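You operate a simulated robot arm through the tools that you are given. There is no shell and no other tool. Be economical: measure what you need, move in short steps, check, and stop when the job is done.

Carry out the task below with a simulated two-armed robot. There is one attempt and no reset: what you move stays moved.

JOB
Unplug both irons for the night and slide the yellow guard over the big iron socket's switch.
Fine: sockets off first; low plug to the grey holder, big plug to the blue.

The check looks at the end state, three seconds after you hand in, the way a careful person would. Anything else that was tipped, shoved, dropped, spilled or broken makes it a failure.

ROBOT AND FRAMES
Two 6-joint arms with two-finger grippers on one trunk, on a base that drives. Base frame: it is fixed to the floor where the robot stands at the start and does not move with it; the origin is under the middle of the robot, x ahead of it, y to its left, z up; the surface under the hand at the start is at about z = 850. Units: mm, rad, N and s.
The left shoulder is at the start at [70, 176, 1290], the right one opposite. With the tool pointing down near the work surface each hand reaches from about 440 to 780 mm from the robot's upright axis, wherever it stands, measured 20 degrees to its own side. Places, roughly: blue plug holder [300, 400, 600]; grey plug holder [500, -100, 600]; switch of the big iron socket [500, 100, 700]; switch of the fan socket [400, 300, 700]; switch of the low iron socket [500, 0, 700]; switch of the spare socket [400, 200, 600]. Payload 2.45 kg a hand.
Tool frame (each hand has its own): the origin (TCP) lies between the finger pads and is the grasp point; the fingertips stand 26 mm ahead of it; z points along the fingers, y is the line along which they close. The gripper opens to 96 mm. The gripper's body begins 69 mm behind the TCP.
Orientation is that of the tool frame in the base frame, as a unit quaternion [w, x, y, z]. With the fingers straight down and closing along the base's y, the tool's x points along the base's -x, its y along +y and its z along -z.

CONTROLS
- The arms move only by the tool nudge_tool. It takes "left_deltas", "right_deltas" or both (then of equal length, played together; a hand with none holds still); each is a list of rows, each a list of 7 numbers: the turn, a rotation vector about the tool's x, y, z in rad, then the shift along the tool's x, y, z in mm, then the finger opening in mm, from 0 to 96. In form: [[ax, ay, az, tx, ty, tz, fingers], ...]. A call has 1 to 10 rows; each row shifts and turns the commanded pose from where the row before left it, along the tool's axes as they then stand. A row lasts 0.2 s, in which the tool goes at most 50 mm and 0.15 rad; a call with a longer step from one row to the next is refused whole, and so is a gripper value outside its range. Where a pose cannot be reached the arm comes as near as it can. A force on the tool above 40 N (or 10 N above the force at the start of the call, whichever is more), or a blocked arm, ends the call early, and 0.2 s more pass. The fingers move at their own pace and stop on an object; they squeeze with about 37 N. The grip force told is the motor's: it shows also when the fingers shut on nothing. Time passes only in rows, and 0.2 s behind the last, so rows that do not move let the fingers close. It gives the time, the measured TCP pose, the force on the tool (base axes), the opening and the grip force at its end, in the units of the frame above (readings bear some noise), with the torque about the TCP (base axes, N m) and any sound that the robot's microphone picked up.
- Cameras (640 x 400 px; columns grow to the right, rows downward): "scene" is now at [116.7, 19, 1578.8]; the picture's right is [0.29, -0.96, 0.00], its down [-0.81, -0.24, -0.53] and it looks along [0.51, 0.15, -0.85] (base axes); focal length 294 px, centre (320, 200). "left" rides on the left gripper at [82, -3, -98] in its tool frame; the picture's right is [0.04, 1.00, 0.00], its down [-0.73, 0.03, -0.68] and it looks along [-0.68, 0.03, 0.73] (tool axes); focal length 256 px, centre (320, 200). "right" rides on the right gripper at [82, 3, -98] in its tool frame; the picture's right is [-0.04, 1.00, 0.00], its down [-0.73, -0.03, -0.68] and it looks along [-0.68, -0.03, 0.73] (tool axes); focal length 256 px, centre (320, 200). There is no depth. A picture from a camera that has moved, and an enlarged one, comes with that camera's place and axes in the base frame and with its lens.
- snapshot(camera): a new picture of that camera. No time passes.
- lift_body(by): slides the trunk up (or, below 0, down) by that many mm; the arms and the scene camera ride with it, the base frame stays. It gives what a move gives, with no picture.
- drive_base(legs): drives the robot by 1 to 6 legs, each [ahead, left, turn to the left] in mm, mm and rad, along the robot's own axes; the way and the turn of a leg run together, so that a leg with both is an arc; at most 1500 mm and 3.142 rad a leg. The arms and the cameras ride along, it lands a little off, and it stops where it bumps. It gives what a move gives.
- aim_head(pan, tilt): turns the head with the scene camera to pan (to the left, within 1.501 rad either way) and tilt (down, from -0.506 to 1.204), counted from straight ahead of the robot. It gives what a move gives.
- inspect(camera, box): a new picture of the part [left, top, right, bottom] of that camera's present view, enlarged. No time passes.
- close_job(): hands the job in; it is judged then, once.

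Work in short steps. Places have to be worked out from the pictures, the camera data and where the tool is seen: move nearer, look again, correct. Check each grasp and each placing, and mend what went wrong. You have 120 turns and 100 pictures in all, those below and enlarged ones among them. Open the grippers and draw the arms clear of the work before you hand the job in, unless the task says otherwise; then end with one line.

The tools are called after "Emit:" as name(argument=value, ...) on one line, values as JSON. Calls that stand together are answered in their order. nudge_tool: Moves the arms, as the interface text tells. Its arguments: {"type":"object","properties":{"left_deltas":{"type":"array","items":{"type":"array","items":{"type":"number"}}},"right_deltas":{"type":"array","items":{"type":"array","items":{"type":"number"}}}},"required":[]} The other tools are called the same way: lift_body (by) slides the trunk up or down; drive_base (legs) drives the base; aim_head (pan, tilt) turns the head that bears the scene camera; snapshot (camera) takes a picture; inspect (camera, box) takes an enlarged picture of a part of a camera's view; close_job () hands the job in.

At the start:

```text
clock: 0.0
left_tool_pos: [490.2, 261.2, 920.3]
left_ee_rot: [0.0, 0.0, 1.0, -0.001]
left_contact_force: [1.4, -0.5, -0.2]
left_ft_torque: [-0.01, 0.02, 0.0]
left_gripper_width: 96.0
left_grip_force: 0.0
right_tool_pos: [635.4, -143.8, 999.1]
right_ee_rot: [0.0, 0.0, 1.0, 0.0]
right_contact_force: [-0.7, 0.5, 0.5]
right_ft_torque: [-0.01, 0.01, 0.01]
right_gripper_width: 96.1
right_grip_force: 0.0
trunk travel left (down, up): [-775.0, 65.0]
robot x, y, heading: [1.8, -1.6, -0.0]
head pan, tilt: [0.291, 1.011]
```

scene: 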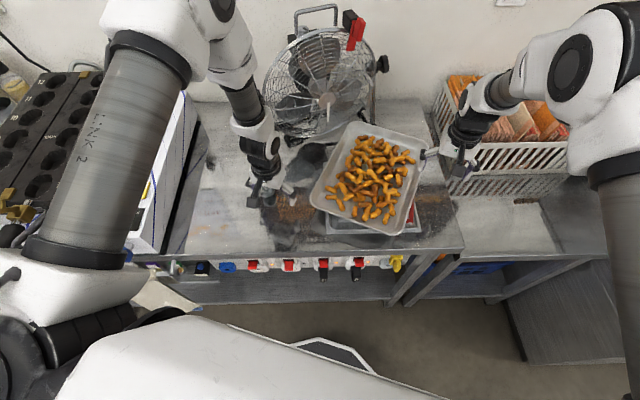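
right: 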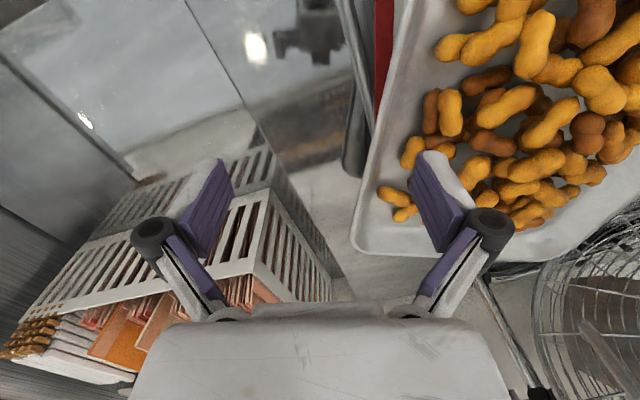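
left: 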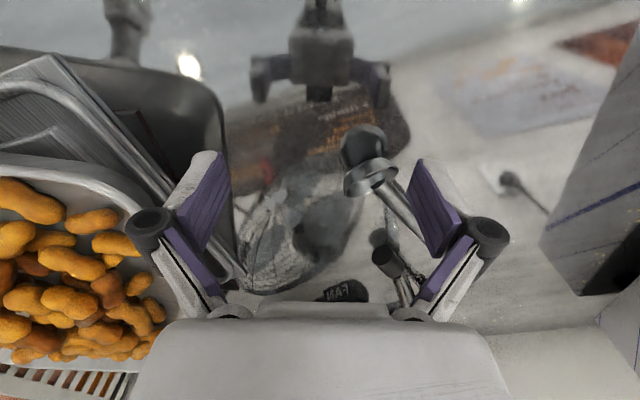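

The scene shows a row of sockets on the bench's front edge, below the table top. I enlarge it to read them.

Emit:
inspect(camera="scene", box=[150, 230, 290, 317])

Emit:
inspect(camera="scene", box=[270, 230, 410, 317])

```text
4.57 times, centred on (220, 274) of scene
camera zoom: at [116.7, 19.0, 1578.8], right [0.29, -0.96, 0.0], down [-0.81, -0.24, -0.53], along [0.51, 0.15, -0.85], focal length 1346 px, centre (777, -136)
```

zoom: 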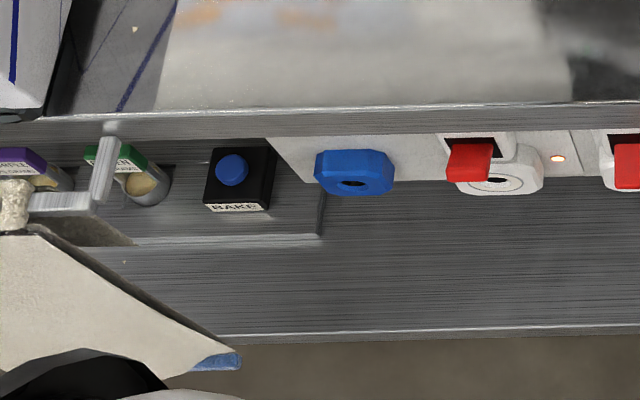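

```text
4.57 times, centred on (340, 274) of scene
camera zoom: at [116.7, 19.0, 1578.8], right [0.29, -0.96, 0.0], down [-0.81, -0.24, -0.53], along [0.51, 0.15, -0.85], focal length 1346 px, centre (229, -136)
```

zoom: 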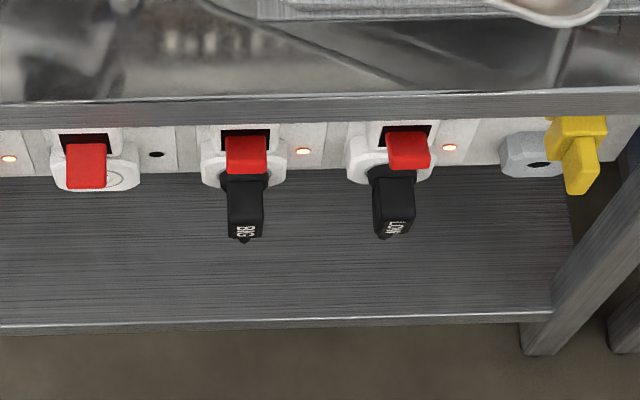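

Plugs BIG and LOW stick out of a vertical panel under the bench edge, with red switches above. I raise both hands clear of the bench items before backing off.

Emit:
nudge_tool(left_deltas=[[0, 0, 0, 0, 0, -40, 96], [0, 0, 0, 0, 0, -40, 96], [0, 0, 0, 0, 0, -40, 96], [0, 0, 0, 0, 0, -40, 96]], right_deltas=[[0, 0, 0, 0, 0, -40, 96], [0, 0, 0, 0, 0, -40, 96], [0, 0, 0, 0, 0, -20, 96], [0, 0, 0, 0, 0, 0, 96]])

Emit:
snapshot(camera="scene")

```text
clock: 1.0
left_tool_pos: [487.5, 260.7, 1080.2]
left_ee_rot: [0.001, -0.001, 1.0, -0.002]
left_contact_force: [-0.1, 0.3, 0.5]
left_ft_torque: [0.01, -0.05, 0.02]
left_gripper_width: 96.0
left_grip_force: 0.1
right_tool_pos: [635.5, -144.8, 1100.1]
right_ee_rot: [0.001, 0.0, 1.0, 0.0]
right_contact_force: [-1.0, -0.5, -0.3]
right_ft_torque: [0.01, -0.01, -0.02]
right_gripper_width: 96.0
right_grip_force: 0.1
trunk travel left (down, up): [-775.0, 65.0]
robot x, y, heading: [2.9, -3.8, 0.003]
head pan, tilt: [0.291, 1.011]
```

```text
94 pictures are left
camera scene: at [114.7, 18.4, 1578.9], right [0.29, -0.96, 0.0], down [-0.81, -0.24, -0.53], along [0.51, 0.15, -0.85], focal length 294 px, centre (320, 200)
```

scene: 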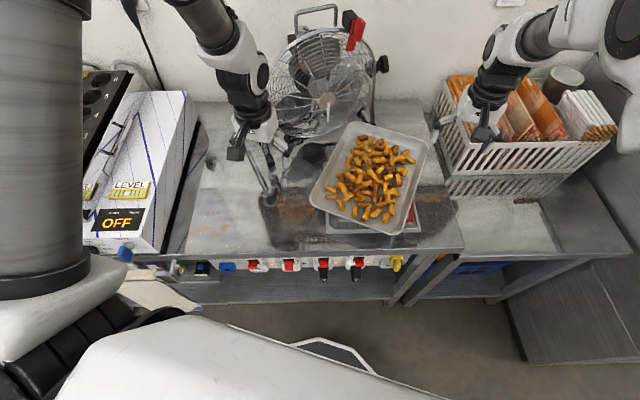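

Both hands are clear above things; I back the base straight off in one moderate leg to get the arms out in front of the bench.

Emit:
drive_base(legs=[[-450, 0, 0]])

Emit:
aim_head(pan=0.1, tilt=0.75)

Emit:
snapshot(camera="scene")

```text
clock: 3.7
left_tool_pos: [42.1, 260.9, 1078.8]
left_ee_rot: [-0.001, 0.001, 1.0, 0.0]
left_contact_force: [0.8, 0.3, 0.3]
left_ft_torque: [-0.04, 0.01, 0.0]
left_gripper_width: 95.9
left_grip_force: 0.0
right_tool_pos: [188.1, -145.0, 1100.2]
right_ee_rot: [-0.001, 0.002, 1.0, -0.001]
right_contact_force: [0.2, -0.8, -0.4]
right_ft_torque: [-0.03, 0.02, -0.01]
right_gripper_width: 95.7
right_grip_force: 0.1
trunk travel left (down, up): [-775.0, 65.0]
robot x, y, heading: [-448.2, 0.2, -0.007]
head pan, tilt: [0.291, 1.011]
```

```text
clock: 4.5
left_tool_pos: [40.1, 260.6, 1079.3]
left_ee_rot: [-0.001, 0.0, 1.0, -0.001]
left_contact_force: [0.2, -0.3, 0.2]
left_ft_torque: [-0.02, 0.01, -0.01]
left_gripper_width: 96.0
left_grip_force: 0.1
right_tool_pos: [186.2, -145.4, 1100.9]
right_ee_rot: [0.0, 0.001, 1.0, 0.0]
right_contact_force: [-0.7, 0.6, 0.3]
right_ft_torque: [0.02, 0.02, 0.01]
right_gripper_width: 95.8
right_grip_force: 0.0
trunk travel left (down, up): [-775.0, 65.0]
robot x, y, heading: [-449.4, -0.3, -0.006]
head pan, tilt: [0.099, 0.75]
```

```text
93 pictures are left
camera scene: at [-317.2, 7.5, 1598.7], right [0.1, -1.0, 0.0], down [-0.68, -0.07, -0.73], along [0.73, 0.07, -0.68], focal length 294 px, centre (320, 200)
```

scene: 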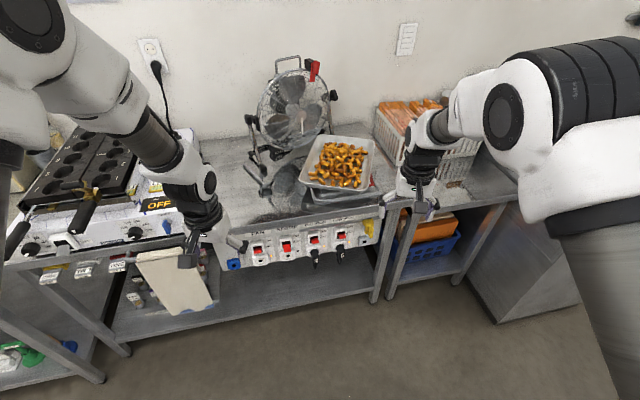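

The hands are now well in front of the bench with free space below. I lower the trunk so that the camera and shoulders face the panel.

Emit:
lift_body(by=-400)

Emit:
aim_head(pan=0.15, tilt=0.5)

Emit:
snapshot(camera="scene")

```text
clock: 8.3
left_tool_pos: [40.7, 259.7, 679.7]
left_ee_rot: [0.0, 0.001, 1.0, -0.001]
left_contact_force: [0.0, -0.3, -1.0]
left_ft_torque: [-0.02, -0.02, -0.02]
left_gripper_width: 95.7
left_grip_force: 0.2
right_tool_pos: [187.2, -143.7, 700.3]
right_ee_rot: [0.0, 0.001, 1.0, 0.0]
right_contact_force: [0.2, -0.3, -0.2]
right_ft_torque: [0.0, 0.0, 0.01]
right_gripper_width: 95.8
right_grip_force: 0.1
trunk travel left (down, up): [-375.0, 465.0]
robot x, y, heading: [-448.9, -1.9, -0.002]
head pan, tilt: [0.099, 0.75]
```

```text
clock: 9.1
left_tool_pos: [40.5, 260.9, 679.0]
left_ee_rot: [0.0, 0.002, 1.0, 0.0]
left_contact_force: [0.1, -0.4, -0.1]
left_ft_torque: [0.01, 0.0, -0.02]
left_gripper_width: 96.0
left_grip_force: 0.2
right_tool_pos: [186.9, -144.6, 699.8]
right_ee_rot: [0.001, 0.001, 1.0, 0.0]
right_contact_force: [0.3, 0.6, 0.1]
right_ft_torque: [-0.01, -0.02, 0.03]
right_gripper_width: 96.0
right_grip_force: 0.0
trunk travel left (down, up): [-375.0, 465.0]
robot x, y, heading: [-446.1, 0.2, -0.002]
head pan, tilt: [0.15, 0.499]
```

```text
92 pictures are left
camera scene: at [-308.9, 12.8, 1220.6], right [0.15, -0.99, 0.0], down [-0.47, -0.07, -0.88], along [0.87, 0.13, -0.48], focal length 294 px, centre (320, 200)
```

scene: 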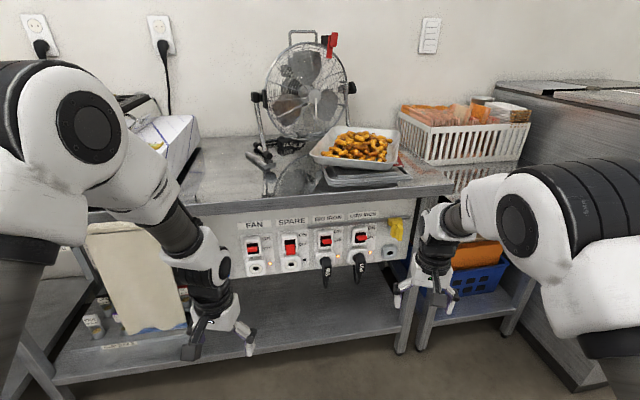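

Now the panel is seen from the front; I enlarge it.

Emit:
inspect(camera="scene", box=[200, 190, 320, 300])

Emit:
inspect(camera="scene", box=[290, 190, 440, 290])

```text
3.64 times, centred on (260, 245) of scene
camera zoom: at [-308.9, 12.8, 1220.6], right [0.15, -0.99, 0.0], down [-0.47, -0.07, -0.88], along [0.87, 0.13, -0.48], focal length 1071 px, centre (538, 36)
```

zoom: 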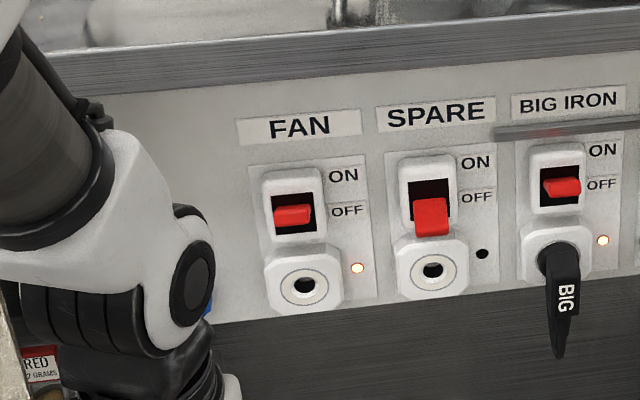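

```text
4.00 times, centred on (365, 240) of scene
camera zoom: at [-308.9, 12.8, 1220.6], right [0.15, -0.99, 0.0], down [-0.47, -0.07, -0.88], along [0.87, 0.13, -0.48], focal length 1178 px, centre (140, 40)
```

zoom: 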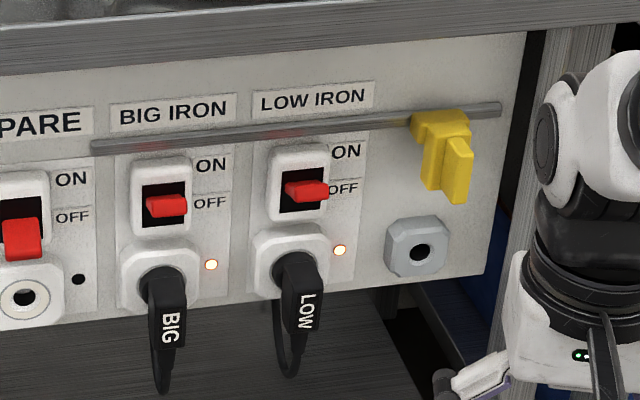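

Triangulating from the two views: the panel is yawed about 0.32 rad; BIG lever is near [437,103,663], LOW lever near [473,-7,663]. I turn the base to face the panel squarely and look again.

Emit:
drive_base(legs=[[0, 0, 0.319]])

Emit:
aim_head(pan=0.0, tilt=0.5)

Emit:
snapshot(camera="scene")

```text
clock: 10.5
left_tool_pos: [-66.0, 401.1, 679.7]
left_ee_rot: [0.001, -0.157, 0.988, -0.001]
left_contact_force: [-0.4, 0.2, 0.3]
left_ft_torque: [-0.04, 0.01, -0.01]
left_gripper_width: 95.9
left_grip_force: 0.1
right_tool_pos: [199.8, 61.4, 700.5]
right_ee_rot: [0.0, -0.158, 0.987, 0.001]
right_contact_force: [0.1, 0.1, -0.5]
right_ft_torque: [-0.01, 0.0, 0.02]
right_gripper_width: 95.9
right_grip_force: 0.0
trunk travel left (down, up): [-375.0, 465.0]
robot x, y, heading: [-449.5, 2.8, 0.316]
head pan, tilt: [0.15, 0.499]
```

```text
clock: 11.2
left_tool_pos: [-65.9, 400.8, 680.0]
left_ee_rot: [0.0, -0.157, 0.988, -0.001]
left_contact_force: [-0.4, 0.1, -0.1]
left_ft_torque: [0.01, 0.01, 0.0]
left_gripper_width: 96.1
left_grip_force: 0.0
right_tool_pos: [199.8, 61.5, 700.9]
right_ee_rot: [0.001, -0.157, 0.988, 0.0]
right_contact_force: [-0.1, 0.3, -0.4]
right_ft_torque: [0.0, 0.0, 0.01]
right_gripper_width: 95.9
right_grip_force: 0.1
trunk travel left (down, up): [-375.0, 465.0]
robot x, y, heading: [-443.4, 2.3, 0.317]
head pan, tilt: [0.0, 0.499]
```

```text
89 pictures are left
camera scene: at [-315.0, 43.5, 1220.6], right [0.31, -0.95, 0.0], down [-0.46, -0.15, -0.88], along [0.83, 0.27, -0.48], focal length 294 px, centre (320, 200)
```

scene: 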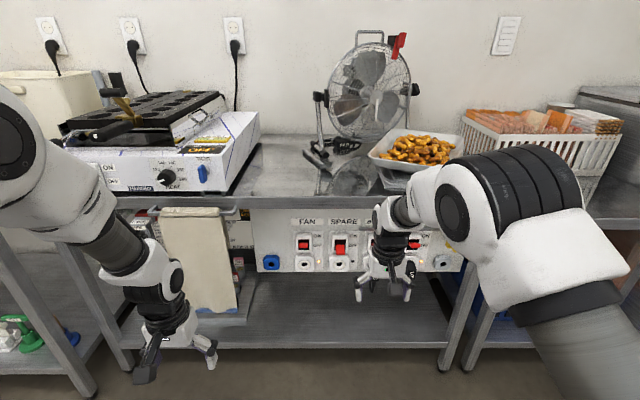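

The panel is now square-on (blue holder at left, all in one row). I swing the right hand from pointing down to pointing at the panel, with the TCP staying put.

Emit:
nudge_tool(right_deltas=[[0, -0.15, 0, 0, 0, 0, 60], [0, -0.15, 0, 0, 0, 0, 30], [0, -0.15, 0, 0, 0, 0, 0], [0, -0.15, 0, 0, 0, 0, 0], [0, -0.15, 0, 0, 0, 0, 0], [0, -0.15, 0, 0, 0, 0, 0], [0, -0.15, 0, 0, 0, 0, 0], [0, -0.15, 0, 0, 0, 0, 0], [0, -0.15, 0, 0, 0, 0, 0], [0, -0.15, 0, 0, 0, 0, 0]])

Emit:
snapshot(camera="scene")

Emit:
snapshot(camera="right")

```text
clock: 13.3
left_tool_pos: [-65.2, 400.3, 679.3]
left_ee_rot: [0.0, -0.157, 0.988, 0.0]
left_contact_force: [-0.2, 0.2, -1.1]
left_ft_torque: [0.05, 0.0, 0.04]
left_gripper_width: 96.1
left_grip_force: 0.1
right_tool_pos: [179.9, 59.9, 700.2]
right_ee_rot: [0.351, -0.121, 0.92, 0.128]
right_contact_force: [0.5, 1.3, -0.5]
right_ft_torque: [0.01, -0.01, -0.01]
right_gripper_width: 0.0
right_grip_force: 28.5
right hand out of reach, approached as far as the arm can: row 4, 5, 6, 7, 8, 9, 10
trunk travel left (down, up): [-375.0, 465.0]
robot x, y, heading: [-449.2, -1.2, 0.315]
head pan, tilt: [0.0, 0.499]
stopped in row 10 (right hand): the arm was blocked; the commanded pose is now the measured one
```

```text
88 pictures are left
camera scene: at [-314.7, 43.2, 1220.6], right [0.31, -0.95, 0.0], down [-0.46, -0.15, -0.88], along [0.83, 0.27, -0.48], focal length 294 px, centre (320, 200)
```

scene: 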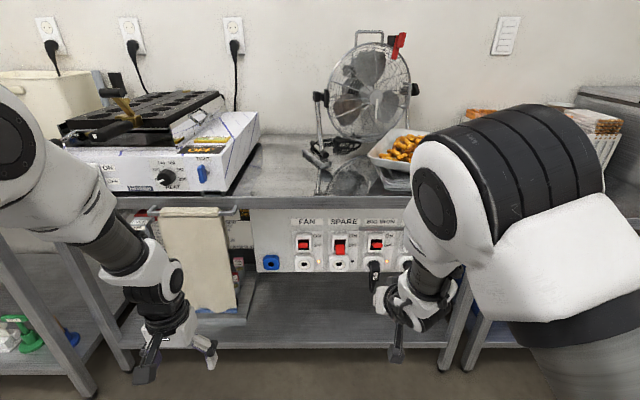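

```text
87 pictures are left
camera right: at [58.7, 20.3, 717.6], right [-0.28, 0.94, 0.18], down [0.12, -0.15, 0.98], along [0.95, 0.3, -0.07], focal length 256 px, centre (320, 200)
```

right: 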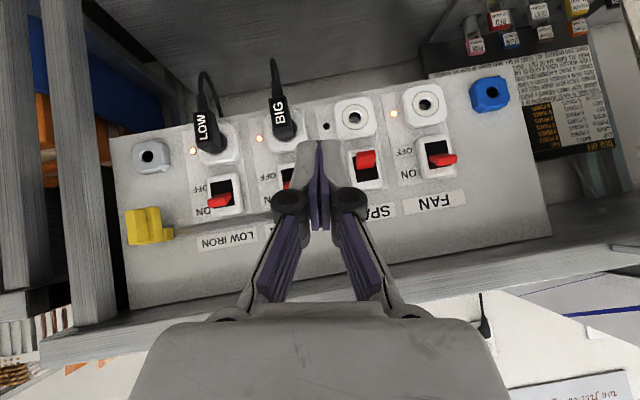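

The wrist camera gives a fine view, but the tool pitch stalls at about 45°: the shoulder is too high. I lower the trunk further, then raise the hand and go on pitching.

Emit:
lift_body(by=-230)

Emit:
nudge_tool(right_deltas=[[0, 0, 0, -30, 0, -30, 0], [0, 0, 0, -30, 0, -30, 0], [0, 0, 0, -30, 0, -30, 0], [0, 0, 0, -30, 0, -30, 0], [0, 0, 0, -30, 0, -20, 0], [0, -0.1, 0, 0, 0, 0, 0], [0, -0.1, 0, 0, 0, 0, 0], [0, -0.1, 0, 0, 0, 0, 0], [0, -0.1, 0, 0, 0, 0, 0], [0, -0.1, 0, 0, 0, 0, 0]])

Emit:
snapshot(camera="scene")

```text
clock: 15.8
left_tool_pos: [-66.3, 401.7, 448.7]
left_ee_rot: [0.0, -0.158, 0.988, -0.001]
left_contact_force: [0.3, -1.0, -0.2]
left_ft_torque: [0.03, -0.02, 0.0]
left_gripper_width: 96.1
left_grip_force: 0.0
right_tool_pos: [180.7, 60.6, 472.7]
right_ee_rot: [0.353, -0.121, 0.919, 0.128]
right_contact_force: [0.2, 0.5, 0.0]
right_ft_torque: [0.02, -0.02, 0.01]
right_gripper_width: 0.0
right_grip_force: 28.5
trunk travel left (down, up): [-145.0, 695.0]
robot x, y, heading: [-445.1, 1.7, 0.318]
head pan, tilt: [0.0, 0.499]
```

```text
clock: 18.0
left_tool_pos: [-64.3, 400.9, 449.7]
left_ee_rot: [0.001, -0.157, 0.988, -0.001]
left_contact_force: [0.4, -0.2, 0.5]
left_ft_torque: [0.0, 0.0, 0.02]
left_gripper_width: 95.9
left_grip_force: 0.1
right_tool_pos: [197.8, 42.4, 675.3]
right_ee_rot: [0.5, -0.106, 0.845, 0.157]
right_contact_force: [-0.4, 0.4, -0.2]
right_ft_torque: [-0.01, 0.03, 0.0]
right_gripper_width: 0.0
right_grip_force: 28.7
right hand out of reach, approached as far as the arm can: row 7, 10
trunk travel left (down, up): [-145.0, 695.0]
robot x, y, heading: [-449.6, -1.9, 0.313]
head pan, tilt: [0.0, 0.499]
```

```text
86 pictures are left
camera scene: at [-315.0, 43.5, 990.6], right [0.31, -0.95, 0.0], down [-0.46, -0.15, -0.88], along [0.83, 0.27, -0.48], focal length 294 px, centre (320, 200)
```

scene: 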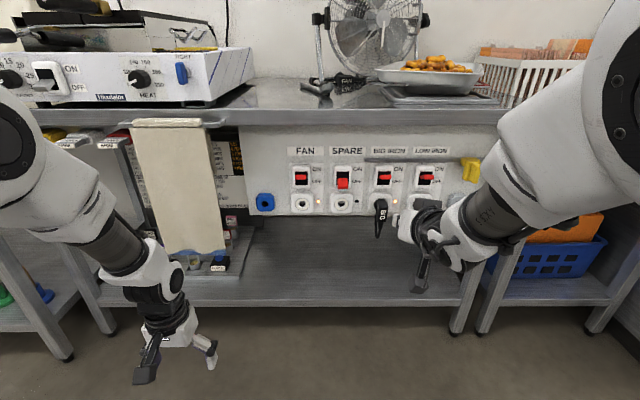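

Pitch advanced to ~1.1 rad, with a little yaw error. I correct toward exactly facing the panel.

Emit:
nudge_tool(right_deltas=[[0.0165, -0.119, -0.0375, 0, 0, 0, 0], [0.0165, -0.119, -0.0375, 0, 0, 0, 0], [0.0165, -0.119, -0.0375, 0, 0, 0, 0], [0.0165, -0.119, -0.0375, 0, 0, 0, 0], [0, 0, 0, 0, 0, 0, 0]])

Emit:
snapshot(camera="right")

```text
clock: 19.2
left_tool_pos: [-65.6, 400.9, 449.6]
left_ee_rot: [0.001, -0.157, 0.988, -0.001]
left_contact_force: [0.4, 0.3, 0.2]
left_ft_torque: [0.02, 0.04, -0.02]
left_gripper_width: 96.0
left_grip_force: 0.1
right_tool_pos: [199.3, 43.3, 674.4]
right_ee_rot: [0.5, -0.106, 0.845, 0.157]
right_contact_force: [0.2, 0.3, 0.4]
right_ft_torque: [-0.02, 0.0, -0.03]
right_gripper_width: 0.0
right_grip_force: 28.6
right hand out of reach, approached as far as the arm can: row 1, 2, 3, 4
trunk travel left (down, up): [-145.0, 695.0]
robot x, y, heading: [-447.3, 0.2, 0.318]
head pan, tilt: [0.0, 0.499]
```

```text
85 pictures are left
camera right: at [77.5, 6.5, 650.0], right [-0.32, 0.93, 0.19], down [-0.19, -0.26, 0.95], along [0.93, 0.26, 0.26], focal length 256 px, centre (320, 200)
```

right: 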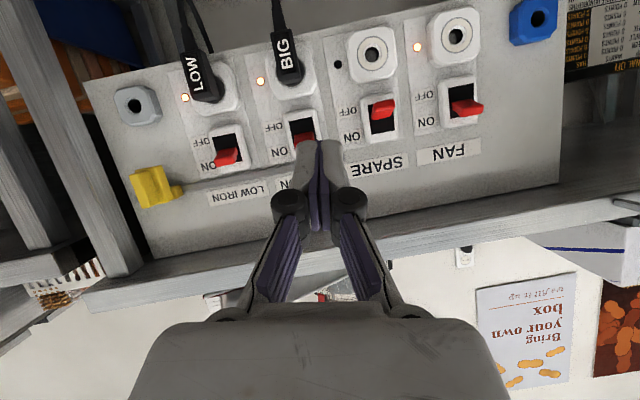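

The pitch stays stuck here, so I lower the trunk another 130 mm and bring the hand back up, which flattens the forearm.

Emit:
lift_body(by=-130)

Emit:
nudge_tool(right_deltas=[[0, 0, 0, -28, 0, -13, 0], [0, 0, 0, -28, 0, -13, 0], [0, 0, 0, -28, 0, -13, 0], [0, 0, 0, -28, 0, -13, 0], [0, 0, 0, 0, 0, 0, 0]])

```text
clock: 20.7
left_tool_pos: [-66.4, 401.3, 319.0]
left_ee_rot: [0.0, -0.157, 0.988, -0.001]
left_contact_force: [-0.6, 0.3, -0.2]
left_ft_torque: [0.04, 0.0, -0.02]
left_gripper_width: 96.0
left_grip_force: 0.0
right_tool_pos: [198.1, 43.4, 546.2]
right_ee_rot: [0.499, -0.106, 0.845, 0.157]
right_contact_force: [-0.5, -0.7, 0.6]
right_ft_torque: [0.0, 0.04, 0.01]
right_gripper_width: 0.1
right_grip_force: 28.6
trunk travel left (down, up): [-15.0, 825.0]
robot x, y, heading: [-450.3, 1.7, 0.312]
head pan, tilt: [0.0, 0.499]
```

```text
clock: 21.9
left_tool_pos: [-65.1, 400.6, 319.6]
left_ee_rot: [0.0, -0.157, 0.988, -0.001]
left_contact_force: [-0.2, 0.4, -0.1]
left_ft_torque: [-0.01, 0.0, 0.03]
left_gripper_width: 96.0
left_grip_force: 0.0
right_tool_pos: [211.9, 26.4, 667.6]
right_ee_rot: [0.499, -0.105, 0.846, 0.157]
right_contact_force: [1.0, 0.0, 0.4]
right_ft_torque: [0.01, 0.02, 0.01]
right_gripper_width: 0.2
right_grip_force: 28.8
trunk travel left (down, up): [-15.0, 825.0]
robot x, y, heading: [-445.3, -3.8, 0.316]
head pan, tilt: [0.0, 0.499]
```

Reachable now; I apply the remaining orientation correction.

Emit:
nudge_tool(right_deltas=[[0.0165, -0.119, -0.0375, 0, 0, 0, 0], [0.0165, -0.119, -0.0375, 0, 0, 0, 0], [0.0165, -0.119, -0.0375, 0, 0, 0, 0], [0.0165, -0.119, -0.0375, 0, 0, 0, 0], [0, 0, 0, 0, 0, 0, 0]])

Emit:
snapshot(camera="right")

Emit:
snapshot(camera="scene")

```text
clock: 23.1
left_tool_pos: [-65.8, 402.1, 321.0]
left_ee_rot: [0.0, -0.157, 0.988, -0.001]
left_contact_force: [-0.1, 0.1, -0.5]
left_ft_torque: [0.0, -0.01, 0.0]
left_gripper_width: 96.3
left_grip_force: 0.0
right_tool_pos: [205.4, 35.4, 688.1]
right_ee_rot: [0.626, -0.16, 0.746, 0.164]
right_contact_force: [0.1, 0.1, 0.2]
right_ft_torque: [0.01, -0.02, -0.03]
right_gripper_width: 0.0
right_grip_force: 28.4
right hand out of reach, approached as far as the arm can: row 1, 2, 3, 4
trunk travel left (down, up): [-15.0, 825.0]
robot x, y, heading: [-449.5, 3.8, 0.313]
head pan, tilt: [0.0, 0.499]
```

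```text
84 pictures are left
camera right: at [102.7, -9.3, 625.0], right [-0.44, 0.9, 0.08], down [-0.46, -0.3, 0.83], along [0.77, 0.33, 0.55], focal length 256 px, centre (320, 200)
```

right: 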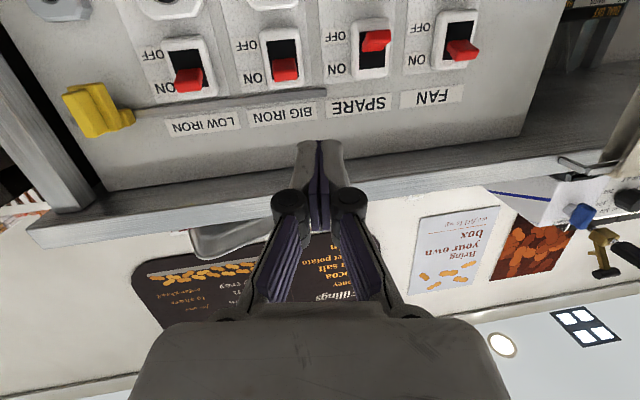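

```text
83 pictures are left
camera scene: at [-315.0, 43.3, 860.6], right [0.31, -0.95, 0.0], down [-0.46, -0.15, -0.88], along [0.83, 0.27, -0.48], focal length 294 px, centre (320, 200)
```

scene: 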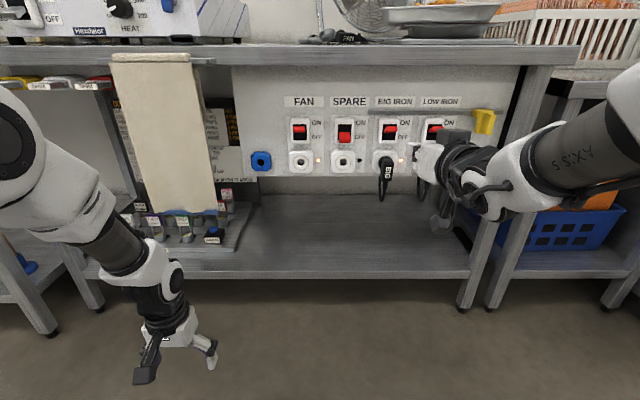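

The tool is now within ~10° of level and ~8° of square. I shift it to the right and ahead a bit, then redo the residual turn, where the arm should have more freedom.

Emit:
nudge_tool(right_deltas=[[0, 0, 0, -4, -36, 15, 0], [0, 0, 0, -4, -36, 15, 0], [0, 0, 0, -4, -36, 15, 0], [0.048, -0.056, -0.011, 0, 0, 0, 0], [0.048, -0.056, -0.011, 0, 0, 0, 0], [0.048, -0.056, -0.011, 0, 0, 0, 0], [0, 0, 0, 0, 0, 0, 0]])

Emit:
snapshot(camera="right")

```text
clock: 24.7
left_tool_pos: [-64.2, 399.9, 320.2]
left_ee_rot: [0.0, -0.158, 0.987, 0.0]
left_contact_force: [-0.6, 0.3, 0.3]
left_ft_torque: [-0.01, -0.02, -0.03]
left_gripper_width: 96.0
left_grip_force: 0.1
right_tool_pos: [295.3, -37.8, 689.4]
right_ee_rot: [0.65, -0.145, 0.731, 0.151]
right_contact_force: [-0.3, 0.0, 0.1]
right_ft_torque: [0.01, -0.02, -0.03]
right_gripper_width: 0.2
right_grip_force: 28.6
right hand out of reach, approached as far as the arm can: row 5, 6
trunk travel left (down, up): [-15.0, 825.0]
robot x, y, heading: [-447.7, -1.8, 0.315]
head pan, tilt: [0.0, 0.499]
```

```text
82 pictures are left
camera right: at [195.0, -78.2, 620.0], right [-0.41, 0.91, 0.07], down [-0.52, -0.29, 0.8], along [0.75, 0.29, 0.59], focal length 256 px, centre (320, 200)
```

right: 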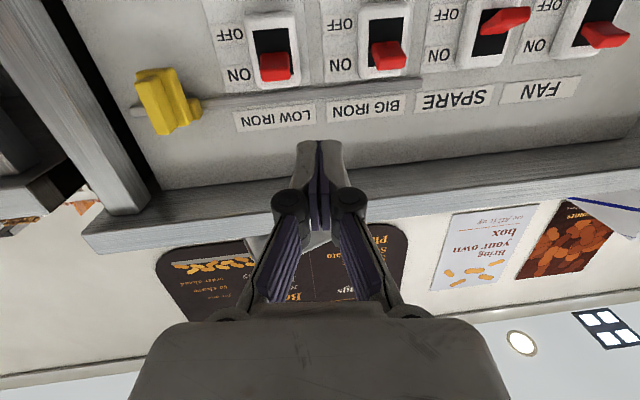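

All three sightings agree: LOW lever tip ≈ [473,-7,660], BIG ≈ [437,103,660]. I bring the closed right fingers to just in front of and above the LOW lever.

Emit:
nudge_tool(right_deltas=[[0, 0, 0, -4.9, -13.7, 36.8, 0], [0, 0, 0, -4.9, -13.7, 36.8, 0], [0, 0, 0, -4.9, -13.7, 36.8, 0], [0, 0, 0, 0, 0, 0, 0]])

Emit:
snapshot(camera="right")

Emit:
snapshot(camera="scene")

```text
clock: 25.7
left_tool_pos: [-65.7, 400.7, 319.5]
left_ee_rot: [0.0, -0.157, 0.988, -0.001]
left_contact_force: [0.2, -0.6, 0.6]
left_ft_torque: [0.02, 0.01, 0.02]
left_gripper_width: 96.1
left_grip_force: 0.1
right_tool_pos: [413.8, -32.5, 688.4]
right_ee_rot: [0.649, -0.146, 0.731, 0.152]
right_contact_force: [0.1, 0.2, 0.1]
right_ft_torque: [0.02, -0.04, 0.02]
right_gripper_width: 0.0
right_grip_force: 28.9
trunk travel left (down, up): [-15.0, 825.0]
robot x, y, heading: [-446.4, 1.9, 0.314]
head pan, tilt: [0.0, 0.499]
```

```text
81 pictures are left
camera right: at [312.3, -72.3, 620.0], right [-0.41, 0.91, 0.07], down [-0.52, -0.29, 0.8], along [0.75, 0.29, 0.59], focal length 256 px, centre (320, 200)
```

right: 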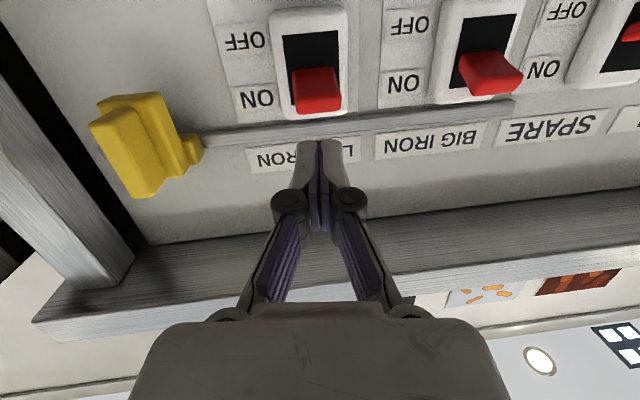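

```text
80 pictures are left
camera scene: at [-314.9, 43.4, 860.6], right [0.31, -0.95, 0.0], down [-0.46, -0.15, -0.88], along [0.83, 0.27, -0.48], focal length 294 px, centre (320, 200)
```

scene: 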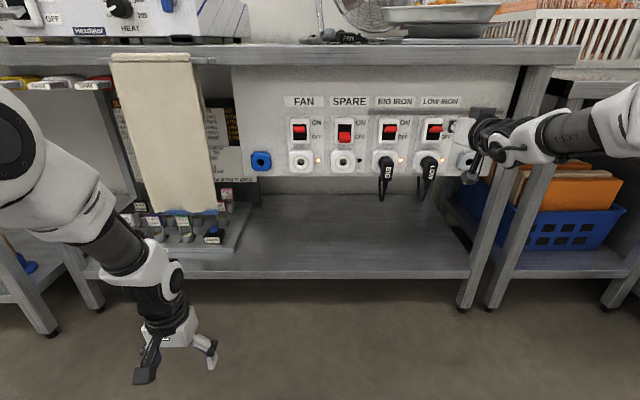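

Lever top edge is ≈ z 672 and the rail sits well behind (d≈485 vs lever tip 447 along the panel normal). I raise the tip 7 mm, then advance about 47 mm so the fingertips lie over the lever.

Emit:
nudge_tool(right_deltas=[[0, 0, 0, -7, 0, -0.8, 0], [0, 0, 0, -2.7, -1, 23.5, 0], [0, 0, 0, -2.7, -1, 23.5, 0], [0, 0, 0, 0, 0, 0, 0]])

Emit:
snapshot(camera="right")

```text
clock: 26.7
left_tool_pos: [-65.8, 401.1, 319.4]
left_ee_rot: [0.0, -0.157, 0.988, -0.001]
left_contact_force: [-0.3, 0.0, 0.1]
left_ft_torque: [0.0, 0.01, -0.01]
left_gripper_width: 95.7
left_grip_force: 0.1
right_tool_pos: [458.2, -14.3, 696.2]
right_ee_rot: [0.649, -0.146, 0.731, 0.152]
right_contact_force: [0.3, -0.1, -0.7]
right_ft_torque: [-0.01, -0.01, -0.04]
right_gripper_width: 0.0
right_grip_force: 28.8
trunk travel left (down, up): [-15.0, 825.0]
robot x, y, heading: [-451.1, -0.9, 0.314]
head pan, tilt: [0.0, 0.499]
```

```text
79 pictures are left
camera right: at [356.5, -55.0, 627.2], right [-0.41, 0.91, 0.07], down [-0.52, -0.29, 0.8], along [0.75, 0.29, 0.59], focal length 256 px, centre (320, 200)
```

right: 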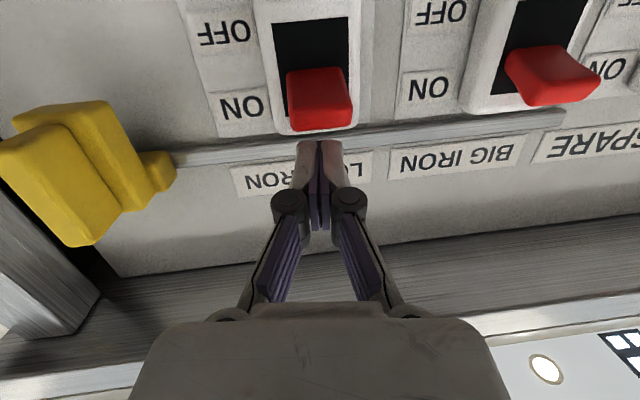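

The fingertips sit just over the LOW lever. I push down in steps.

Emit:
nudge_tool(right_deltas=[[0, 0, 0, 9, 0, 1, 0], [0, 0, 0, 9, 0, 1, 0], [0, 0, 0, 9, 0, 1, 0], [0, 0, 0, 9, 0, 1, 0]])

Emit:
snapshot(camera="right")

```text
clock: 27.7
left_tool_pos: [-66.5, 401.7, 320.6]
left_ee_rot: [-0.001, -0.157, 0.988, -0.001]
left_contact_force: [0.7, 0.1, -0.3]
left_ft_torque: [0.02, 0.01, -0.01]
left_gripper_width: 96.0
left_grip_force: 0.1
right_tool_pos: [454.8, -13.0, 662.6]
right_ee_rot: [0.65, -0.146, 0.73, 0.152]
right_contact_force: [1.1, -0.5, 6.6]
right_ft_torque: [0.04, -0.21, -0.01]
right_gripper_width: 0.0
right_grip_force: 28.2
trunk travel left (down, up): [-15.0, 825.0]
robot x, y, heading: [-452.9, -2.8, 0.313]
head pan, tilt: [0.0, 0.499]
```

```text
78 pictures are left
camera right: at [355.2, -53.6, 592.8], right [-0.41, 0.91, 0.07], down [-0.52, -0.3, 0.8], along [0.75, 0.29, 0.59], focal length 256 px, centre (320, 200)
```

right: 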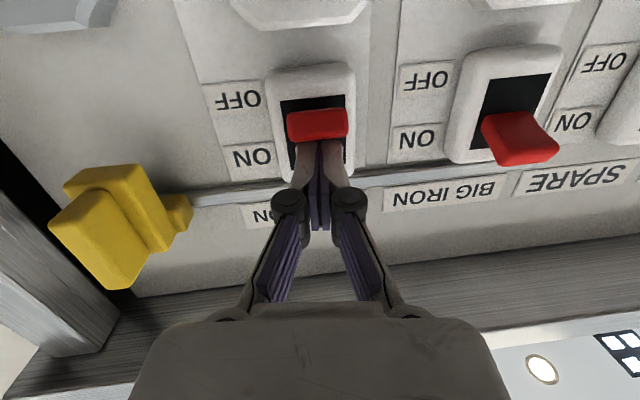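

Contact with 6.6 N and the lever is turning. I push another ~16 mm.

Emit:
nudge_tool(right_deltas=[[0, 0, 0, 6, 0, 1, 0], [0, 0, 0, 6, 0, 1, 0], [0, 0, 0, 5, 0, 0, 0]])

Emit:
snapshot(camera="right")

```text
clock: 28.4
left_tool_pos: [-66.2, 401.2, 321.2]
left_ee_rot: [0.001, -0.157, 0.988, -0.002]
left_contact_force: [-0.4, 0.0, 0.6]
left_ft_torque: [0.0, 0.01, -0.02]
left_gripper_width: 95.9
left_grip_force: 0.1
right_tool_pos: [456.0, -13.9, 661.4]
right_ee_rot: [0.659, -0.146, 0.722, 0.153]
right_contact_force: [-2.5, -1.0, 15.6]
right_ft_torque: [0.05, -0.35, -0.03]
right_gripper_width: 0.1
right_grip_force: 28.8
trunk travel left (down, up): [-15.0, 825.0]
robot x, y, heading: [-450.8, 0.2, 0.314]
head pan, tilt: [0.0, 0.499]
stopped in row 3 (right hand): the force on the tool passed its limit at 42 N (the readings are from after the stop); the commanded pose is now the measured one
```

```text
77 pictures are left
camera right: at [356.2, -53.2, 589.5], right [-0.41, 0.91, 0.07], down [-0.54, -0.3, 0.79], along [0.74, 0.28, 0.61], focal length 256 px, centre (320, 200)
```

right: 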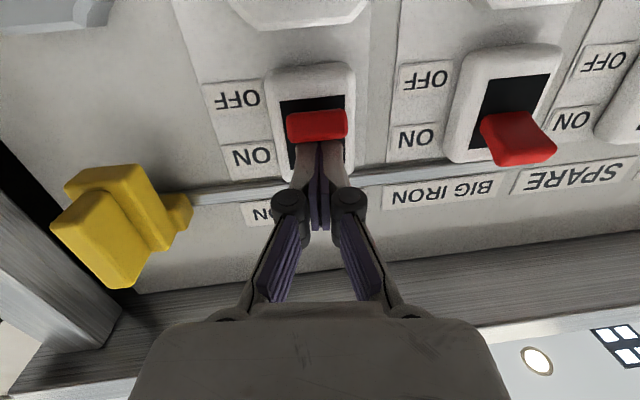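

It stopped at 42 N; the lever may already be at its OFF stop. I lift off, back away a bit and look.

Emit:
nudge_tool(right_deltas=[[0, 0, 0, -10, 0, -1, 0], [0, 0, 0, 0, 0, -30, 0], [0, 0, 0, 0, 0, -30, 0], [0, 0, 0, 0, 0, -30, 0]])

Emit:
snapshot(camera="right")

Emit:
inspect(camera="scene", box=[280, 80, 540, 210])

```text
clock: 29.4
left_tool_pos: [-64.6, 400.7, 318.7]
left_ee_rot: [0.0, -0.157, 0.988, -0.001]
left_contact_force: [-0.4, -0.6, 1.0]
left_ft_torque: [0.04, -0.03, -0.01]
left_gripper_width: 96.0
left_grip_force: 0.1
right_tool_pos: [374.5, -51.8, 672.8]
right_ee_rot: [0.655, -0.146, 0.726, 0.154]
right_contact_force: [0.1, -0.2, 0.4]
right_ft_torque: [0.0, -0.04, 0.01]
right_gripper_width: 0.0
right_grip_force: 28.2
trunk travel left (down, up): [-15.0, 825.0]
robot x, y, heading: [-447.2, 0.4, 0.315]
head pan, tilt: [0.0, 0.499]
```

```text
76 pictures are left
camera right: at [275.3, -91.6, 602.8], right [-0.41, 0.91, 0.07], down [-0.53, -0.3, 0.79], along [0.74, 0.29, 0.6], focal length 256 px, centre (320, 200)
```

right: 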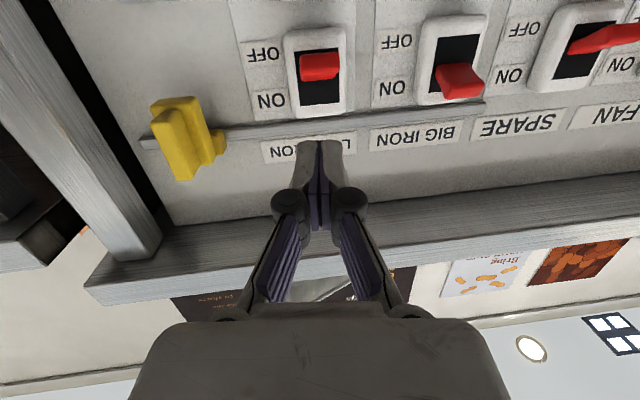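

```text
2.46 times, centred on (410, 145) of scene
camera zoom: at [-314.9, 43.4, 860.6], right [0.31, -0.95, 0.0], down [-0.46, -0.15, -0.88], along [0.83, 0.27, -0.48], focal length 725 px, centre (98, 335)
```

zoom: 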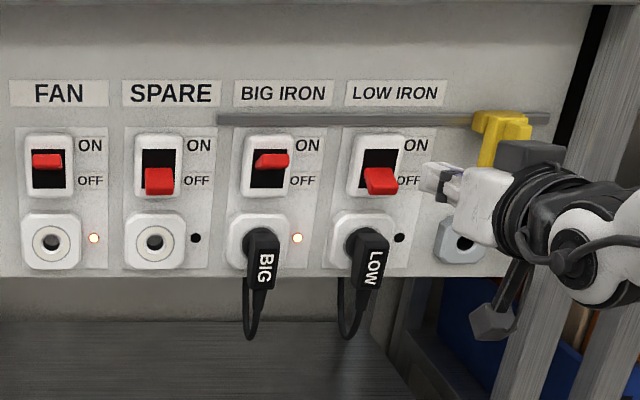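

LOW is off and its lamp is dark. Same stroke for BIG, 116 mm to the left along the panel.

Emit:
nudge_tool(right_deltas=[[0, 0, 0, -6.3, 30.1, 14.4, 0], [0, 0, 0, -6.3, 30.1, 14.4, 0], [0, 0, 0, -6.3, 30.1, 14.3, 0], [0, 0, 0, -6.3, 30.1, 14.3, 0], [0, 0, 0, -2.2, -2.4, 22.2, 0], [0, 0, 0, -2.2, -2.4, 22.2, 0], [0, 0, 0, 9, 0, 1, 0], [0, 0, 0, 9, 0, 1, 0], [0, 0, 0, 9, 0, 1, 0], [0, 0, 0, 8, 0, 1, 0]])

Emit:
snapshot(camera="right")

```text
clock: 31.6
left_tool_pos: [-65.9, 400.6, 319.3]
left_ee_rot: [0.0, -0.157, 0.988, -0.001]
left_contact_force: [-0.1, -0.4, -0.1]
left_ft_torque: [-0.02, 0.01, 0.0]
left_gripper_width: 96.0
left_grip_force: 0.0
right_tool_pos: [430.2, 92.2, 668.2]
right_ee_rot: [0.653, -0.149, 0.726, 0.156]
right_contact_force: [-0.9, 0.0, -0.1]
right_ft_torque: [-0.01, -0.01, -0.03]
right_gripper_width: 0.0
right_grip_force: 28.2
right hand out of reach, approached as far as the arm can: row 4
trunk travel left (down, up): [-15.0, 825.0]
robot x, y, heading: [-451.2, 3.9, 0.321]
head pan, tilt: [0.0, 0.499]
```

```text
74 pictures are left
camera right: at [330.5, 50.6, 597.0], right [-0.42, 0.91, 0.07], down [-0.52, -0.3, 0.8], along [0.74, 0.29, 0.6], focal length 256 px, centre (320, 200)
```

right: 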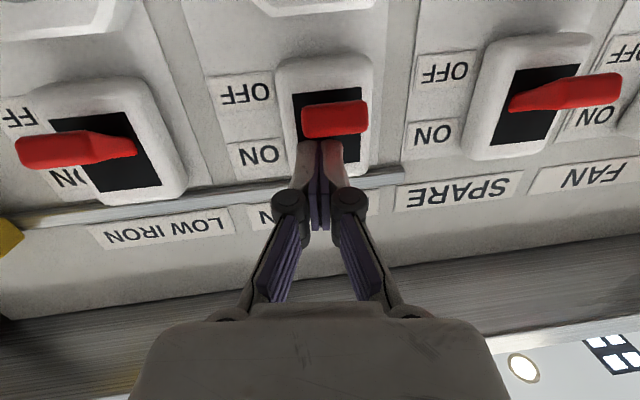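

The lever appears moved. I press 3 mm more, lift off, retract and check the lamp.

Emit:
nudge_tool(right_deltas=[[0, 0, 0, 4, 0, 0, 0], [0, 0, 0, -12, 0, 0, 0], [0, 0, 0, 0, 0, -40, 0], [0, 0, 0, 0, 0, -40, 0], [0, 0, 0, 0, 0, -40, 0]])

Emit:
inspect(camera="scene", box=[230, 80, 490, 210])

Emit:
snapshot(camera="right")

```text
clock: 32.2
left_tool_pos: [-66.0, 400.4, 320.7]
left_ee_rot: [0.0, -0.157, 0.988, -0.001]
left_contact_force: [0.4, 0.1, 0.4]
left_ft_torque: [0.0, 0.0, 0.03]
left_gripper_width: 96.1
left_grip_force: 0.0
right_tool_pos: [429.9, 90.5, 667.5]
right_ee_rot: [0.647, -0.149, 0.732, 0.153]
right_contact_force: [-12.6, -2.5, -1.8]
right_ft_torque: [0.01, -0.05, -0.02]
right_gripper_width: 0.1
right_grip_force: 28.4
right hand out of reach, approached as far as the arm can: row 1, 3
trunk travel left (down, up): [-15.0, 825.0]
robot x, y, heading: [-454.5, 0.5, 0.314]
head pan, tilt: [0.0, 0.499]
stopped in row 3 (right hand): the force on the tool passed its limit at 50 N (the readings are from after the stop); the commanded pose is now the measured one
```

```text
2.46 times, centred on (360, 145) of scene
camera zoom: at [-316.2, 43.1, 860.8], right [0.31, -0.95, 0.0], down [-0.45, -0.15, -0.88], along [0.83, 0.27, -0.48], focal length 725 px, centre (222, 335)
```

zoom: 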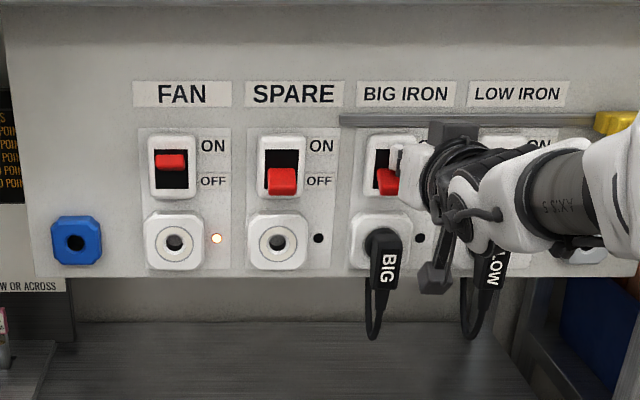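

```text
72 pictures are left
camera right: at [329.8, 50.0, 597.9], right [-0.41, 0.91, 0.07], down [-0.52, -0.29, 0.8], along [0.75, 0.29, 0.59], focal length 256 px, centre (320, 200)
```

right: 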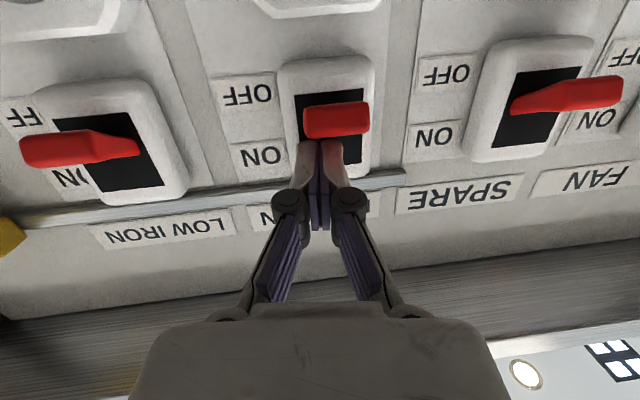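

BIG is off (lamp dark), FAN untouched. The hand pressed forward a bit because of a reach limit; I retract it straight back along the panel normal.

Emit:
nudge_tool(right_deltas=[[0, 0, 0, 0, -1, -10, 0], [0, 0, 0, 0, -3, -25, 0], [0, 0, 0, 0, -4, -40, 0]])

```text
clock: 33.0
left_tool_pos: [-66.0, 400.9, 319.6]
left_ee_rot: [0.0, -0.158, 0.987, -0.001]
left_contact_force: [0.5, 0.7, 0.1]
left_ft_torque: [0.02, 0.0, 0.01]
left_gripper_width: 95.9
left_grip_force: 0.0
right_tool_pos: [370.2, 49.9, 678.9]
right_ee_rot: [0.645, -0.152, 0.732, 0.156]
right_contact_force: [0.9, 0.2, -1.5]
right_ft_torque: [0.05, -0.04, 0.02]
right_gripper_width: 0.2
right_grip_force: 28.8
right hand out of reach, approached as far as the arm can: row 3
trunk travel left (down, up): [-15.0, 825.0]
robot x, y, heading: [-451.0, 3.7, 0.321]
head pan, tilt: [0.0, 0.499]
```

Now for the plugs. I move the right hand back, right and down to look at the LOW plug from close and straighten the tool.

Emit:
nudge_tool(right_deltas=[[0, 0, 0, 0, -8, -39, 0], [0, 0, 0, 0, -8, -39, 0], [0, 0, 0, 24, -20, 0, 40], [0, 0, 0, 24, -20, 0, 60], [0, 0, 0, 24, -20, 0, 60], [0, 0, 0, 24, -18, 0, 60], [0.06, -0.06, -0.0125, 0, 0, 0, 60], [0.06, -0.06, -0.0125, 0, 0, 0, 60], [0, 0, 0, 0, 0, 0, 60]])

Emit:
snapshot(camera="right")

Emit:
snapshot(camera="scene")

```text
clock: 35.0
left_tool_pos: [-66.3, 402.4, 319.6]
left_ee_rot: [0.0, -0.157, 0.988, -0.001]
left_contact_force: [0.4, -1.0, 0.6]
left_ft_torque: [0.0, 0.02, 0.01]
left_gripper_width: 96.0
left_grip_force: 0.1
right_tool_pos: [364.0, -44.9, 608.4]
right_ee_rot: [0.655, -0.14, 0.726, 0.157]
right_contact_force: [0.2, 0.7, -0.1]
right_ft_torque: [0.03, -0.03, 0.01]
right_gripper_width: 60.1
right_grip_force: 0.1
right hand out of reach, approached as far as the arm can: row 4, 5, 6, 7, 8
trunk travel left (down, up): [-15.0, 825.0]
robot x, y, heading: [-453.3, -0.5, 0.316]
head pan, tilt: [0.0, 0.499]
```

```text
71 pictures are left
camera right: at [263.5, -83.8, 538.2], right [-0.41, 0.91, 0.08], down [-0.53, -0.31, 0.79], along [0.75, 0.28, 0.61], focal length 256 px, centre (320, 200)
```

right: 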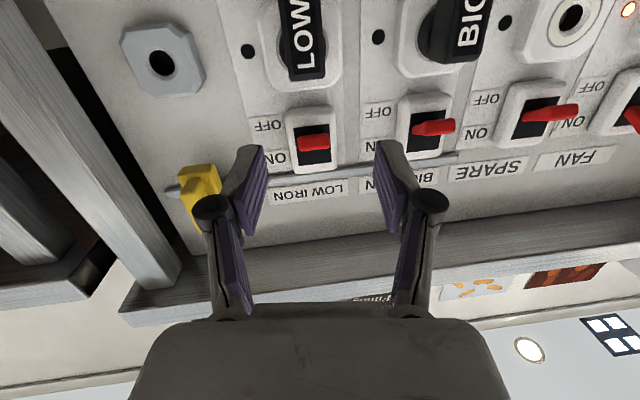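

```text
70 pictures are left
camera scene: at [-315.4, 43.3, 860.6], right [0.31, -0.95, 0.0], down [-0.46, -0.15, -0.88], along [0.83, 0.27, -0.48], focal length 294 px, centre (320, 200)
```

scene: 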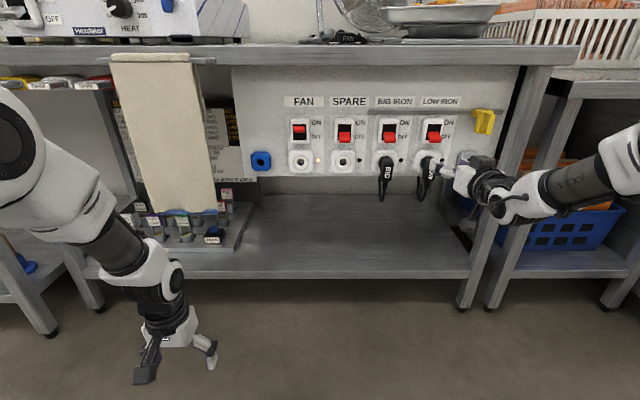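

The plugs are flat elbow plugs: body upright in front of the socket (z≈500–585, front face near d≈440). The wrist lacks range here, so I drive the base left 110 mm, letting the right arm reach outward, which should free the yaw and pitch.

Emit:
drive_base(legs=[[-40, 110, 0]])

Emit:
nudge_tool(right_deltas=[[0, 0, 0, 0, -28, 0, 60], [0, 0, 0, 0, -28, 5, 60], [0, 0, 0, 0, -28, 10, 60], [0, 0, 0, 0, -28, 20, 60], [0.05, -0.03, 0, 0, 0, 10, 60], [0.05, -0.03, 0, 0, 0, 0, 60], [0, -0.03, 0, 0, 0, 0, 60], [0, 0, 0, 0, 0, 0, 60]])

```text
clock: 36.3
left_tool_pos: [-137.5, 493.3, 320.3]
left_ee_rot: [0.0, -0.157, 0.988, -0.001]
left_contact_force: [-0.1, 0.0, -0.3]
left_ft_torque: [0.0, 0.02, -0.01]
left_gripper_width: 96.0
left_grip_force: 0.2
right_tool_pos: [289.5, 46.8, 609.3]
right_ee_rot: [0.656, -0.14, 0.725, 0.157]
right_contact_force: [1.1, 0.3, -0.8]
right_ft_torque: [0.01, 0.01, -0.01]
right_gripper_width: 60.1
right_grip_force: 0.0
trunk travel left (down, up): [-15.0, 825.0]
robot x, y, heading: [-522.1, 98.7, 0.315]
head pan, tilt: [0.0, 0.499]
```

```text
clock: 38.1
left_tool_pos: [-138.1, 493.3, 318.7]
left_ee_rot: [0.0, -0.157, 0.988, 0.0]
left_contact_force: [1.0, -0.4, -0.2]
left_ft_torque: [-0.04, 0.0, -0.01]
left_gripper_width: 96.0
left_grip_force: 0.1
right_tool_pos: [378.4, -35.9, 601.7]
right_ee_rot: [0.694, -0.101, 0.702, 0.126]
right_contact_force: [0.1, -0.3, 0.0]
right_ft_torque: [0.02, -0.01, -0.01]
right_gripper_width: 59.8
right_grip_force: 0.1
trunk travel left (down, up): [-15.0, 825.0]
robot x, y, heading: [-525.5, 92.0, 0.317]
head pan, tilt: [0.0, 0.499]
```

The tool now points exactly square to the panel and level. I look.

Emit:
snapshot(camera="right")

Emit:
inspect(camera="scene", box=[340, 90, 600, 250])

```text
69 pictures are left
camera right: at [280.9, -63.0, 520.5], right [-0.32, 0.95, 0.08], down [-0.62, -0.27, 0.74], along [0.72, 0.18, 0.67], focal length 256 px, centre (320, 200)
```

right: 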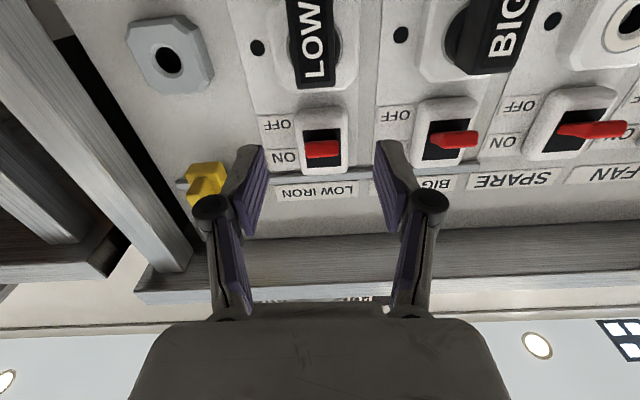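

```text
2.46 times, centred on (470, 170) of scene
camera zoom: at [-387.8, 135.7, 860.6], right [0.31, -0.95, 0.0], down [-0.46, -0.15, -0.88], along [0.83, 0.27, -0.48], focal length 725 px, centre (-49, 274)
```

zoom: 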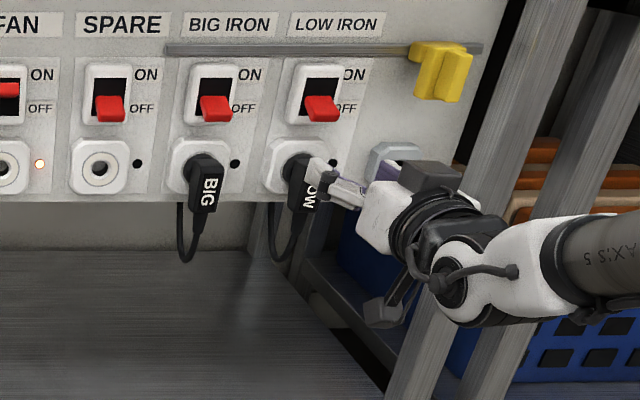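

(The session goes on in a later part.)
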